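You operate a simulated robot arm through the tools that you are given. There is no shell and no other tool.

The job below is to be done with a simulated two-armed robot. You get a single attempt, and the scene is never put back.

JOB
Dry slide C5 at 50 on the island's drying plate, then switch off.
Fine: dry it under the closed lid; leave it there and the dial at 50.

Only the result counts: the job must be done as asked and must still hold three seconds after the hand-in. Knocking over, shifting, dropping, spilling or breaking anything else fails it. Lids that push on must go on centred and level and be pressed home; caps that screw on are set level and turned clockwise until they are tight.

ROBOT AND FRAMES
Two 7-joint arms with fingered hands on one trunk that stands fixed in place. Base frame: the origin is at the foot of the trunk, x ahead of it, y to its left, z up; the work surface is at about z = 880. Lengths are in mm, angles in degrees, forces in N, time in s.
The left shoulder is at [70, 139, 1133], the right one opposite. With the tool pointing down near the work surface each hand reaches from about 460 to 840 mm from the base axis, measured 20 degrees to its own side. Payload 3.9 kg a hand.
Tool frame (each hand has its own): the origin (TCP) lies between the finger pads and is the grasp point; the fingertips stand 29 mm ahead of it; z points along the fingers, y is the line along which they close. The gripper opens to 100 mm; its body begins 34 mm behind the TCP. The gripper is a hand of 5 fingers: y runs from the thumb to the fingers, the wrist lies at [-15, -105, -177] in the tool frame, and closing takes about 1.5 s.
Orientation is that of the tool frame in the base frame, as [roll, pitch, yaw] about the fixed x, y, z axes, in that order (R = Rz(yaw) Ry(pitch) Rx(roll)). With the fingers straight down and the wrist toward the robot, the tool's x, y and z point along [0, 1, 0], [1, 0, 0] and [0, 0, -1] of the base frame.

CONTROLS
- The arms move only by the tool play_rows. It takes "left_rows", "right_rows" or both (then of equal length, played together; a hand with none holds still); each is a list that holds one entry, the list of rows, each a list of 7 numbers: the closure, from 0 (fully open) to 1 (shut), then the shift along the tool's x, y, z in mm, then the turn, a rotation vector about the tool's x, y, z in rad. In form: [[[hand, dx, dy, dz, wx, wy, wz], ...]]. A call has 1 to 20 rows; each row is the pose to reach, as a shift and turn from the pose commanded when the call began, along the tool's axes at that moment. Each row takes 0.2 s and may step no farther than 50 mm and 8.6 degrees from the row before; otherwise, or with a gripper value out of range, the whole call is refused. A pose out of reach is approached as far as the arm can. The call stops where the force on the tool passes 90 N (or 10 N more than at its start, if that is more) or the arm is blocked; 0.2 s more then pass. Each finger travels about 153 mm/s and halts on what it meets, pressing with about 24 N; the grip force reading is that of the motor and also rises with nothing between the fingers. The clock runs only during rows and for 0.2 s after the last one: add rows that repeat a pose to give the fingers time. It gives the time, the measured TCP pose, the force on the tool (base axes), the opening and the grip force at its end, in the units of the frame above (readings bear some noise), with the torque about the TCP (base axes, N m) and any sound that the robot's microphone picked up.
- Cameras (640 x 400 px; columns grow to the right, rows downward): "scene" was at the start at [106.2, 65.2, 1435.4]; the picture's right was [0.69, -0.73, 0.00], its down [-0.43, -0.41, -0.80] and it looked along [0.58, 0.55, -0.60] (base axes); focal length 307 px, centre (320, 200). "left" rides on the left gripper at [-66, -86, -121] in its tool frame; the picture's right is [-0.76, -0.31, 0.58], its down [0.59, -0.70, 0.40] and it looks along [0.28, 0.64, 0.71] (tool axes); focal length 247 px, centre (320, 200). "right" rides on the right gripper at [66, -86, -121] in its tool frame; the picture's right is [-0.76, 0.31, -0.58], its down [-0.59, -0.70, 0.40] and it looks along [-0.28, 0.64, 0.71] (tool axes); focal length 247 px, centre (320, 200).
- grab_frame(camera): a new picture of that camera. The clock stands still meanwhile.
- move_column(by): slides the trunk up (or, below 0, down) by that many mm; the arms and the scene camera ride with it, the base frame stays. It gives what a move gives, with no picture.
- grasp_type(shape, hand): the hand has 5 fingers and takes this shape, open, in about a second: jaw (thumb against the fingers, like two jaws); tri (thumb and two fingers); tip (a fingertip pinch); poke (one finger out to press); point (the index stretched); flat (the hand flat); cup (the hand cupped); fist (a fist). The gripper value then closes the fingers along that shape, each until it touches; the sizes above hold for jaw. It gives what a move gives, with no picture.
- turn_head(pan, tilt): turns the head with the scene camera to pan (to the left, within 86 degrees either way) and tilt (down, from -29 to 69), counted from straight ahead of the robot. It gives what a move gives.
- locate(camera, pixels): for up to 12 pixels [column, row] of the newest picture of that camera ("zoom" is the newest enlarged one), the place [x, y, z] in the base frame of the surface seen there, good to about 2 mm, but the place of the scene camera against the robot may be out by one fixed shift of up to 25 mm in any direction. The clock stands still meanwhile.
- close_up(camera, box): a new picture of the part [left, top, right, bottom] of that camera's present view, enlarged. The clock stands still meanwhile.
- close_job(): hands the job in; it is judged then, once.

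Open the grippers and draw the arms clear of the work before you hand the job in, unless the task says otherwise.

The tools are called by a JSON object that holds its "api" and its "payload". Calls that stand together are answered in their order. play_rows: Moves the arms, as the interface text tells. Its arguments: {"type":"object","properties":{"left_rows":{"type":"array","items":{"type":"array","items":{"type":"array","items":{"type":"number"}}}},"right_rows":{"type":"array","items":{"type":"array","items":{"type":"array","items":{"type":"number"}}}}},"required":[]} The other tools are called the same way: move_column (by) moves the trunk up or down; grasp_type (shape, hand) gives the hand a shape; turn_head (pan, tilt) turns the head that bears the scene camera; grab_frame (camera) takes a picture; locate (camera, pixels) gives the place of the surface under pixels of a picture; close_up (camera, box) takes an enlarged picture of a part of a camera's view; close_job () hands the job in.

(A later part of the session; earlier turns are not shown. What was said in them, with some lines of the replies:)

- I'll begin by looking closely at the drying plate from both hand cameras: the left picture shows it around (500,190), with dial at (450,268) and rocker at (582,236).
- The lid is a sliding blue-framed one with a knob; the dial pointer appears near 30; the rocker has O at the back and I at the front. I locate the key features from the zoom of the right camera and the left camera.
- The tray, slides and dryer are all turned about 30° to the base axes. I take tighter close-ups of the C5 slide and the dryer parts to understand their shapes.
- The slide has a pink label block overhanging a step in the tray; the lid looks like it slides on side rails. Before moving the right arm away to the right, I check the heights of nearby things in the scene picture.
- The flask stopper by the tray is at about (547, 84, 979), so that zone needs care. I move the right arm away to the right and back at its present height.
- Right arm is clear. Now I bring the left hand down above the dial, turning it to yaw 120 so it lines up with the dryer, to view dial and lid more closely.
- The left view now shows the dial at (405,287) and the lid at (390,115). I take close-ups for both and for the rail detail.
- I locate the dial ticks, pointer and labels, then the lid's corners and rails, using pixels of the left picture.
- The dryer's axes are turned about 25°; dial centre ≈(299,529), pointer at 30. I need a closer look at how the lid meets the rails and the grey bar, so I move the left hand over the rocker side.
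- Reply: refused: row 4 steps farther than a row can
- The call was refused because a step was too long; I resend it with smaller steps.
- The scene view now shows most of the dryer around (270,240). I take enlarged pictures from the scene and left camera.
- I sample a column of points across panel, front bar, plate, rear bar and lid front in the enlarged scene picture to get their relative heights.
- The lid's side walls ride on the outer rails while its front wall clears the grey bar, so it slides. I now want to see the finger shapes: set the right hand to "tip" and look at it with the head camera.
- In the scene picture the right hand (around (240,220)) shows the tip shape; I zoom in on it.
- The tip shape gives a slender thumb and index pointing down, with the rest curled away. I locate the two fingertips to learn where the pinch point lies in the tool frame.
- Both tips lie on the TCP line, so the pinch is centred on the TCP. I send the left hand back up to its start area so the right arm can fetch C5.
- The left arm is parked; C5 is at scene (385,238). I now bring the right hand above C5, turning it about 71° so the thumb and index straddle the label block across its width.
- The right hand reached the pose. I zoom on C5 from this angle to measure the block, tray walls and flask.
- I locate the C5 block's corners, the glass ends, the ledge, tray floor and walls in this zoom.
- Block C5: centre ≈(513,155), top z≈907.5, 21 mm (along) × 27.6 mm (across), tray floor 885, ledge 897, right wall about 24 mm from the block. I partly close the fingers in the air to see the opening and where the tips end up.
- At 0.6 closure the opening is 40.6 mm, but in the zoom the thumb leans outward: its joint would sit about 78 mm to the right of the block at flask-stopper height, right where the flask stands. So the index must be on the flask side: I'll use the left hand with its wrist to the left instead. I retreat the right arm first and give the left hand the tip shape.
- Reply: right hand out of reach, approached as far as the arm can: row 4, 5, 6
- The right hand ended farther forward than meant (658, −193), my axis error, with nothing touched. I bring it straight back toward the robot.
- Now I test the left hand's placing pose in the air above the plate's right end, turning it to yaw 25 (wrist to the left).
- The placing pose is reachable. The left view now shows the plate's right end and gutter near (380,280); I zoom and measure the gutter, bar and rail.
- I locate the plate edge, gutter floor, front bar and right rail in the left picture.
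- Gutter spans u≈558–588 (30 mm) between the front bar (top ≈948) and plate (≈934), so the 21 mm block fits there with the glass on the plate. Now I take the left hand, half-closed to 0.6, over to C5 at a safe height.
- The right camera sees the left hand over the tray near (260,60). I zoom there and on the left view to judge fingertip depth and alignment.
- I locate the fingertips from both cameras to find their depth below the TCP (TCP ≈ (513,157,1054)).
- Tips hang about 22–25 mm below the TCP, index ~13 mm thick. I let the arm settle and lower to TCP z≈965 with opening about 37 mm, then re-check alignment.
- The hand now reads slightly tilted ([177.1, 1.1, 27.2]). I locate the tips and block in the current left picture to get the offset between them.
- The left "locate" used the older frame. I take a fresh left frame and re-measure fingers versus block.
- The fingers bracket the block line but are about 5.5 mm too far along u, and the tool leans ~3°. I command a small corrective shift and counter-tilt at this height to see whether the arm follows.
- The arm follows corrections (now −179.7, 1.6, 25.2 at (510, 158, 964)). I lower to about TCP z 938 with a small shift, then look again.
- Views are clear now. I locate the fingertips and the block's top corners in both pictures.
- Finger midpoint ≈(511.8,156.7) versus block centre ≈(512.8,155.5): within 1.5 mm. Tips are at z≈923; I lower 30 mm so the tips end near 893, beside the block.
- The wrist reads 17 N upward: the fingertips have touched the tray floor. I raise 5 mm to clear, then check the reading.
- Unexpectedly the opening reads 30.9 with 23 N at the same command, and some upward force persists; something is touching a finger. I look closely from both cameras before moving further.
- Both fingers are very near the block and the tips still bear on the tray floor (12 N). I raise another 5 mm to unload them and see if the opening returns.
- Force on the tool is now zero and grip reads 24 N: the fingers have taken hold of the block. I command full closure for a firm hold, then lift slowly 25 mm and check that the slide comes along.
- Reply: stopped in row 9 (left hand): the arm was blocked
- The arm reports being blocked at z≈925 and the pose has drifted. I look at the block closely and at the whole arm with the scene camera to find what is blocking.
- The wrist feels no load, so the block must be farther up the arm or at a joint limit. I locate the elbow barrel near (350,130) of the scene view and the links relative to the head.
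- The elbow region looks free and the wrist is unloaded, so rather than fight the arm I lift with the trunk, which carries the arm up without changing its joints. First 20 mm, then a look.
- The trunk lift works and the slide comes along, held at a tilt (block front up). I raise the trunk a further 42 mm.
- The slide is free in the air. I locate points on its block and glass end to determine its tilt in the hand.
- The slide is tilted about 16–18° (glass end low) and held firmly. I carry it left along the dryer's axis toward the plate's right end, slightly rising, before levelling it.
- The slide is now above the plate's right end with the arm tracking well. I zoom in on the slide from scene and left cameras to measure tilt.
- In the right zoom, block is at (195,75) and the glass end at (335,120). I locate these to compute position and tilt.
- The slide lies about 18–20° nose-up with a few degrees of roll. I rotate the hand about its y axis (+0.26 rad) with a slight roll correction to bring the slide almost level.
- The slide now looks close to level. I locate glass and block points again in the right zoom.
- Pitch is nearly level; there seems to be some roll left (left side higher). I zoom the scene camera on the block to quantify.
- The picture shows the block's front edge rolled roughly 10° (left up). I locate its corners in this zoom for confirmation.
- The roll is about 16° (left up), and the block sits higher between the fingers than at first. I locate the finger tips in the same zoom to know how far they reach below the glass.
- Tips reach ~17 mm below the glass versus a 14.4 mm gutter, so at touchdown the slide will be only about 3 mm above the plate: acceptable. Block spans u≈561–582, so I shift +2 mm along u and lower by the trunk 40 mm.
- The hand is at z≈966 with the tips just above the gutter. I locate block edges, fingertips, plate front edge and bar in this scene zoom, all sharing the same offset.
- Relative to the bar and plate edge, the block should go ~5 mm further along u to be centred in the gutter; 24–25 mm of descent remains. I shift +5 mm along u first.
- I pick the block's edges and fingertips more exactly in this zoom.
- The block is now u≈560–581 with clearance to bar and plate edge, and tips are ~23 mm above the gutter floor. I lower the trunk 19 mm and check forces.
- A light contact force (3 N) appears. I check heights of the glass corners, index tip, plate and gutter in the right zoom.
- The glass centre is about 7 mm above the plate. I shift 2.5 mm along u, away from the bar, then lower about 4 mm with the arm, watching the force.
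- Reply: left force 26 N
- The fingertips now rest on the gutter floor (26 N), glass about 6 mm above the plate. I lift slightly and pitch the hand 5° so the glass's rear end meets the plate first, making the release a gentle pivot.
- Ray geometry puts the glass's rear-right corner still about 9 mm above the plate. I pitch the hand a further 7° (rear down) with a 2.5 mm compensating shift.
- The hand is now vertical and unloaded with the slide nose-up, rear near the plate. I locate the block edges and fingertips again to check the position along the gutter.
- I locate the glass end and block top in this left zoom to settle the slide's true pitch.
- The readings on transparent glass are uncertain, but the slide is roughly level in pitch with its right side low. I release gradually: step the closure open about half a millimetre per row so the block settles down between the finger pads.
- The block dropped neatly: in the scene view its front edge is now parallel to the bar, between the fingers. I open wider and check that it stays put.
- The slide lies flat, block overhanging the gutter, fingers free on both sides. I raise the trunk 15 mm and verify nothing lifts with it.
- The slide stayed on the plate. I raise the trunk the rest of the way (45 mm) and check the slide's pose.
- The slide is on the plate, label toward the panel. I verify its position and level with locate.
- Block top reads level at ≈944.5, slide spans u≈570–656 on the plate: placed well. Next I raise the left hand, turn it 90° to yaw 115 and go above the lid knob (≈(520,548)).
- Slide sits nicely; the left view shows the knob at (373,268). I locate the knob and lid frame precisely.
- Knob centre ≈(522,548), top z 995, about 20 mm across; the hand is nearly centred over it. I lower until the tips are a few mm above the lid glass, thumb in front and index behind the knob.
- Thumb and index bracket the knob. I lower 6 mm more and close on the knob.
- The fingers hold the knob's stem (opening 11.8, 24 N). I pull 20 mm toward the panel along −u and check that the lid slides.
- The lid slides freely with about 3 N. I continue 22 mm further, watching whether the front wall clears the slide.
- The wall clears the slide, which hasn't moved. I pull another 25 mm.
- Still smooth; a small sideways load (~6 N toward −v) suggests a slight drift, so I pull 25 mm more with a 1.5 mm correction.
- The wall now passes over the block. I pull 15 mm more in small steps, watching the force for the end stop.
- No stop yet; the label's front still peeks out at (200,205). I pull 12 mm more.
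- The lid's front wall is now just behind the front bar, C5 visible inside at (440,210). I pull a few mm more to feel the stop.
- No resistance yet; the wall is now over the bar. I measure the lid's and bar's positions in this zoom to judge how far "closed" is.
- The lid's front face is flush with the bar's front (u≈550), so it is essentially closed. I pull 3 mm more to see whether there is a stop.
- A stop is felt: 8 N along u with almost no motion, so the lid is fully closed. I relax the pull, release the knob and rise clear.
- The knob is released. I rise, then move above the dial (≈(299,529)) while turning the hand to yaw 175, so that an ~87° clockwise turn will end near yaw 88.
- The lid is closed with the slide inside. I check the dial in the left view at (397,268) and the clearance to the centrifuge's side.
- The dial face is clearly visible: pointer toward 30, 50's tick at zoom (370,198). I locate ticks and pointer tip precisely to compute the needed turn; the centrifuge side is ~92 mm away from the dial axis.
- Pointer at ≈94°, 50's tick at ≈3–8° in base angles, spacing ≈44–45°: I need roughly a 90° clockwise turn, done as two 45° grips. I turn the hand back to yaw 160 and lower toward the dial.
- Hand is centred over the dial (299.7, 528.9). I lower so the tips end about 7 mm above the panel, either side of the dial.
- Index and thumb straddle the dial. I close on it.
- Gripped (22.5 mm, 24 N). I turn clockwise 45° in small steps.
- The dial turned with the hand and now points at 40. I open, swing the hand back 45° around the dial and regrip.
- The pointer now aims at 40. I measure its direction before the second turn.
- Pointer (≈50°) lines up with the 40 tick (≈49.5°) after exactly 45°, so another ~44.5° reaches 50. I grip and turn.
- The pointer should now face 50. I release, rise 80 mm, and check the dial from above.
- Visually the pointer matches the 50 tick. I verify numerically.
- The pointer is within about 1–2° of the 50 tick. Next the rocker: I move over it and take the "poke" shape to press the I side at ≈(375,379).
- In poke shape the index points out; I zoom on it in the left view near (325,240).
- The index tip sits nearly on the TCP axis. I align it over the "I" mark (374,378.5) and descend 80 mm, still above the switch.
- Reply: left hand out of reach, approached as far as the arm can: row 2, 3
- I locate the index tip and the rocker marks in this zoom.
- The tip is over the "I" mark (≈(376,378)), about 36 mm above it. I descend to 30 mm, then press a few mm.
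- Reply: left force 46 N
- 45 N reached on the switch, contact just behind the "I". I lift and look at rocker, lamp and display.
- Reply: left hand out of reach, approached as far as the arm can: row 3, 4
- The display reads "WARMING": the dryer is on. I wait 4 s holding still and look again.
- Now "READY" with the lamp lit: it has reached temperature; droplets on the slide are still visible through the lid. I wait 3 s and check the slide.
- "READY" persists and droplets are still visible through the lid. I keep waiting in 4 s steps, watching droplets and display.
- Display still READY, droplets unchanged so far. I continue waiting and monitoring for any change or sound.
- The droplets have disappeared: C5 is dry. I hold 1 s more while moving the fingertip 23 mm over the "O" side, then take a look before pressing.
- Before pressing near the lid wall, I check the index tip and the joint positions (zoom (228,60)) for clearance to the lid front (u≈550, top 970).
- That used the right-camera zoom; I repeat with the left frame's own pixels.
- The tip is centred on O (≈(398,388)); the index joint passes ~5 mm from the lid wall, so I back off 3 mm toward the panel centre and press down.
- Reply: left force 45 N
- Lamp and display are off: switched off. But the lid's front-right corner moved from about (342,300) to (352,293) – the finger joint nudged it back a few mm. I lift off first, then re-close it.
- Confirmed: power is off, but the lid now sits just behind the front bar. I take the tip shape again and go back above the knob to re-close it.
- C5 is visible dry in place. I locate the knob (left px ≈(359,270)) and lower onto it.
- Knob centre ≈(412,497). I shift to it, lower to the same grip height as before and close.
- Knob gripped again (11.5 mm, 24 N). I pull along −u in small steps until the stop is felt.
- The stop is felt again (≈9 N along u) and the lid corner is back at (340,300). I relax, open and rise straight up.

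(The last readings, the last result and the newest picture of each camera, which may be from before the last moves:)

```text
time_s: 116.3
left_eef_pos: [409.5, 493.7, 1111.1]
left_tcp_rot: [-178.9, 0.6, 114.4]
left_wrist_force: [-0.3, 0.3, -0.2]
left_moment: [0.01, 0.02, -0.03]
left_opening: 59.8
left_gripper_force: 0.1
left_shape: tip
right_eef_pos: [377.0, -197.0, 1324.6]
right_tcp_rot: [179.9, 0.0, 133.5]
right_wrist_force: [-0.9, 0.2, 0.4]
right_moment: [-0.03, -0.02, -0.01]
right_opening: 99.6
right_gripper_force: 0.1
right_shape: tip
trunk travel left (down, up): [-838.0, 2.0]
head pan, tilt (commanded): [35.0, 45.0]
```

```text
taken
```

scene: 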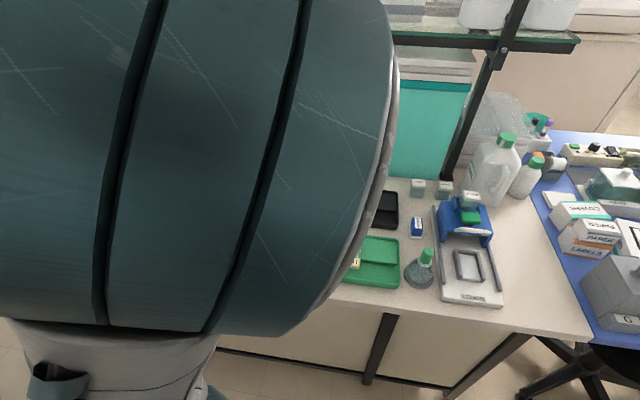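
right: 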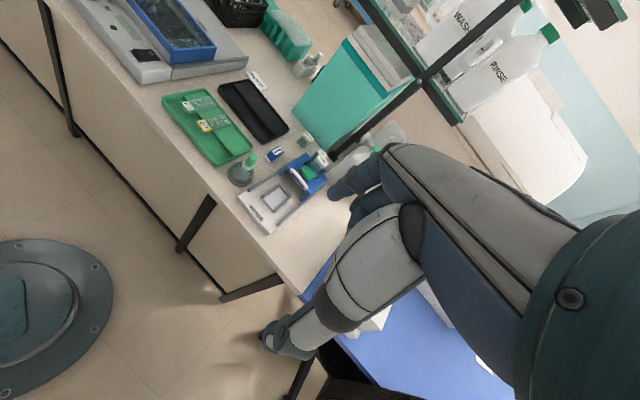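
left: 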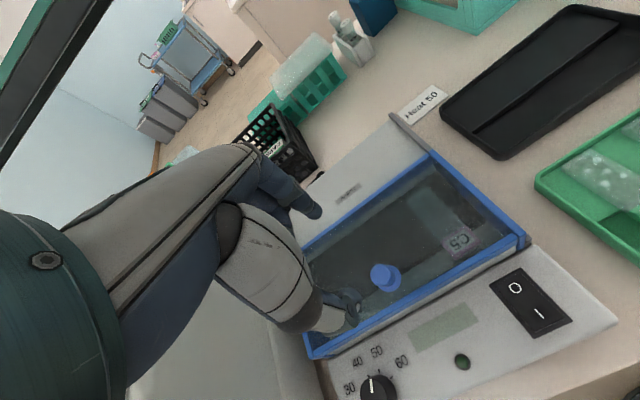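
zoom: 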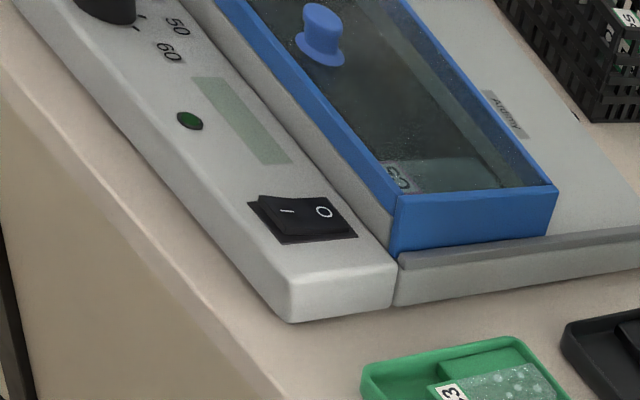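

Lid closed, power off, slide inside. I check the dial and the lid's corners once more, close up.

{"api": "close_up", "payload": {"camera": "left", "box": [330, 330, 430, 400]}}

{"api": "close_up", "payload": {"camera": "left", "box": [290, 130, 560, 370]}}

{"api": "locate", "payload": {"camera": "left", "pixels": [[520, 238], [524, 247], [310, 345], [316, 355], [430, 155], [470, 265], [472, 272], [380, 312], [385, 322], [305, 240], [460, 238], [430, 200]]}}

```text
5.71 times, centred on (380, 365) of left
```

zoom: 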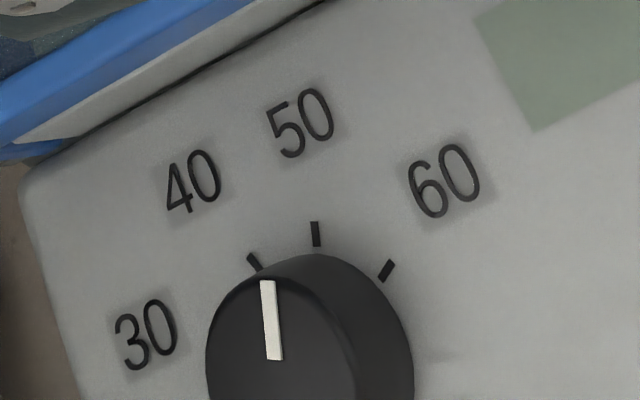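

```text
1.67 times, centred on (425, 250) of left
```

zoom: 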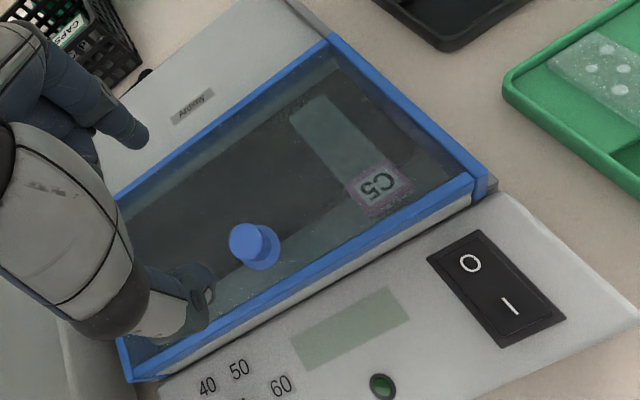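

```text
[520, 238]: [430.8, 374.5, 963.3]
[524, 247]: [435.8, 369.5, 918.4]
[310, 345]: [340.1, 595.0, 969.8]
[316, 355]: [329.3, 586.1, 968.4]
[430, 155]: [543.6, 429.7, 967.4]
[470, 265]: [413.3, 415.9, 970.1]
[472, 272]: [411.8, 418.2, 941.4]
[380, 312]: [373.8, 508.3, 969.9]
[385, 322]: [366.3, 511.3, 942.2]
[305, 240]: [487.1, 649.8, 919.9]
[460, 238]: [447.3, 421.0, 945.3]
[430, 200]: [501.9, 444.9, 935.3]
```

The pointer is parallel to the 50 tick and the lid's front face is flush (u≈550). I retreat the left arm to its start area with the hand open.

{"api": "play_rows", "payload": {"left_rows": [[[0.2, 0, 0, -35, 0, 0, 0], [0, 12, -14, -70, 0, 0, 0], [0, 36, -42, -95, 0, 0, 0], [0, 60, -70, -115, 0, 0, 0], [0, 84, -98, -135, 0, 0, 0], [0, 108, -126, -155, 0, 0, 0], [0, 108, -126, -155, 0, 0, 0]]]}}

{"api": "grab_frame", "payload": {"camera": "scene"}}

{"api": "grab_frame", "payload": {"camera": "right"}}

{"api": "grab_frame", "payload": {"camera": "left"}}

```text
time_s: 117.9
left_eef_pos: [250.3, 539.9, 1268.3]
left_tcp_rot: [-178.9, 0.6, 114.3]
left_wrist_force: [0.8, 0.1, 0.2]
left_moment: [0.01, 0.04, -0.01]
left_opening: 99.9
left_gripper_force: 0.0
left_shape: tip
right_eef_pos: [377.5, -198.2, 1324.9]
right_tcp_rot: [179.8, 0.1, 133.4]
right_wrist_force: [0.0, 0.8, 0.3]
right_moment: [0.0, 0.05, -0.03]
right_opening: 99.9
right_gripper_force: 0.1
right_shape: tip
trunk travel left (down, up): [-838.0, 2.0]
head pan, tilt (commanded): [35.0, 45.0]
```

```text
taken
```

scene: 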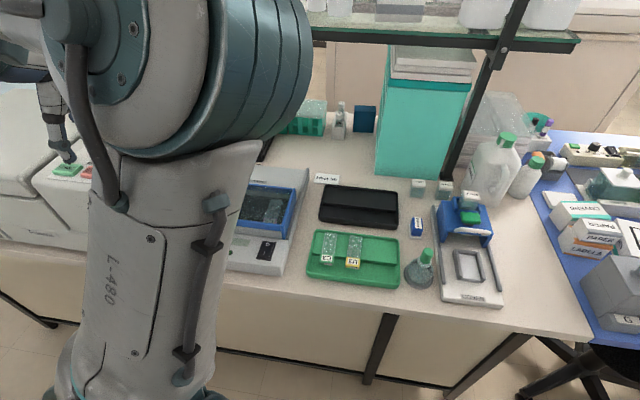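

```text
taken
```

right: 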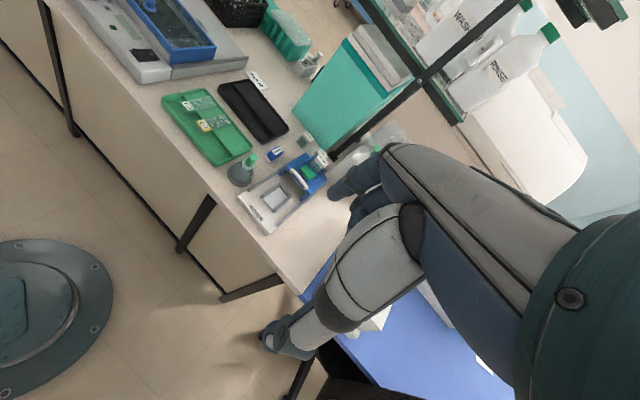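

```text
taken
```

left: 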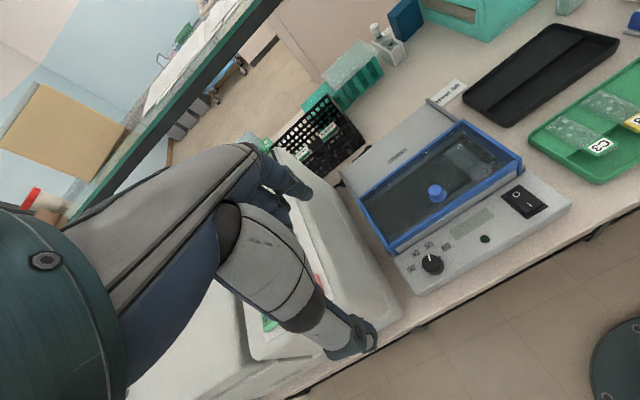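

All clear. I verify that tray, C3 and U3 are still where they were (initially C3 label ≈(458,264), U3 ≈(487,206)).

{"api": "close_up", "payload": {"camera": "right", "box": [150, 70, 280, 200]}}

{"api": "locate", "payload": {"camera": "right", "pixels": [[187, 104.5], [206, 126], [163, 98], [252, 152], [214, 165], [200, 90], [243, 172], [275, 153], [255, 118], [265, 200], [249, 160], [209, 88]]}}

{"api": "close_up", "payload": {"camera": "left", "box": [350, 100, 590, 300]}}

```text
3.08 times, centred on (215, 135) of right
```

zoom: 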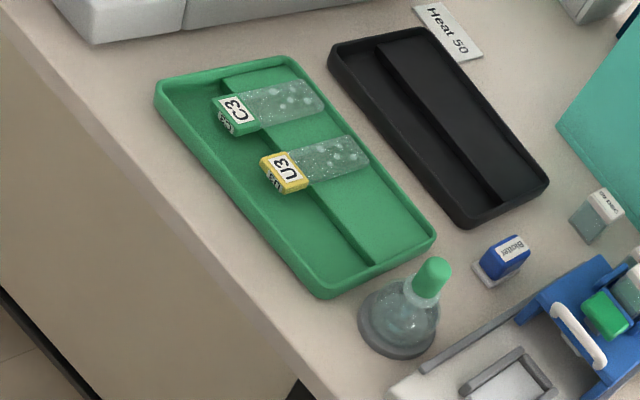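

```text
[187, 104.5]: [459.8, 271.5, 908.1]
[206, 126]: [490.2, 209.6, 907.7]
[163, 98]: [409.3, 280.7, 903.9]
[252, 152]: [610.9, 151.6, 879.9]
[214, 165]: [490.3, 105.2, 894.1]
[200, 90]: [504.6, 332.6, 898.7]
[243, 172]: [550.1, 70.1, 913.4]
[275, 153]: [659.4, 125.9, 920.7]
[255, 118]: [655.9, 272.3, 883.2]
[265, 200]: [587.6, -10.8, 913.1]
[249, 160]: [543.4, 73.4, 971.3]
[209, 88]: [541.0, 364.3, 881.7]
```

```text
2.00 times, centred on (470, 200) of left
```

zoom: 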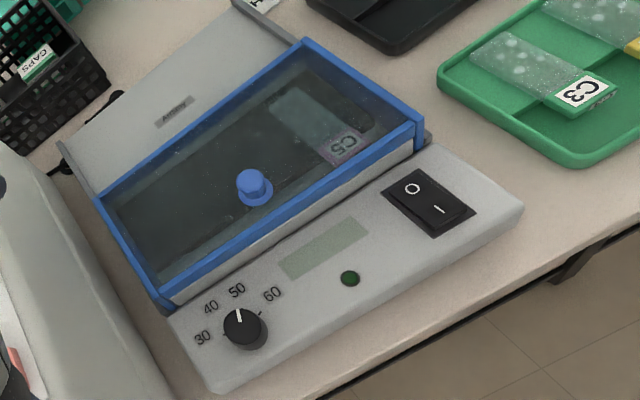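

The dryer shows lid closed, dial at 50, lamp off. A quick corner check on U3 confirms whether the tray shifted (its front-left corner was ≈(473,219)).

{"api": "locate", "payload": {"camera": "right", "pixels": [[196, 121.8], [206, 119.5], [210.7, 129.3], [202.5, 132], [181, 104], [189, 101.5], [196.5, 112], [163, 96.5], [215, 166.5], [251, 147]]}}

```text
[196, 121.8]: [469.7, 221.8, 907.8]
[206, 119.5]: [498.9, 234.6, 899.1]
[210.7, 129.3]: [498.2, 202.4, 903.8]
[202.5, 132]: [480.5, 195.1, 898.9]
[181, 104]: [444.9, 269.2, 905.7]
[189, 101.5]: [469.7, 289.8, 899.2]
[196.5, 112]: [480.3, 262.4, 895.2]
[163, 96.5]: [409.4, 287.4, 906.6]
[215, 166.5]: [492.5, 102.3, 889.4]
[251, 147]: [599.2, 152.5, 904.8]
```

Everything else is in place within measurement noise, C5 is dry under the closed lid, dial at 50, power off, both hands open and clear. I hand the job in.

{"api": "close_job", "payload": {}}

```text
The job is handed in.
```

I dried slide C5 on the island's drying plate at 50 under the closed lid, then switched the plate off. The job is handed in; I haven't seen a verdict.

- **Drying:** I left the plate on until the droplets on C5 were gone, about 16 s. The display went from WARMING to READY in that time.
- **Final state:** C5 is on the plate under the closed lid. The dial pointer is within a degree or two of the 50 mark. The switch is at O, with the display blank and the lamp dark.
- **Lid:** When I pressed the switch off, the finger pushed the lid back about 7 mm. C5 was already dry by then. I pulled the lid shut again until it hit its stop.
- **Other items:** The tray, C3 and U3 were within about 4 mm of where they started, which is within measurement noise. While picking up C5 the fingertips pressed the tray floor with about 17 N. I saw nothing else disturbed.

Both hands are open and clear of the work. The trunk is still raised about 60 mm from where it started.
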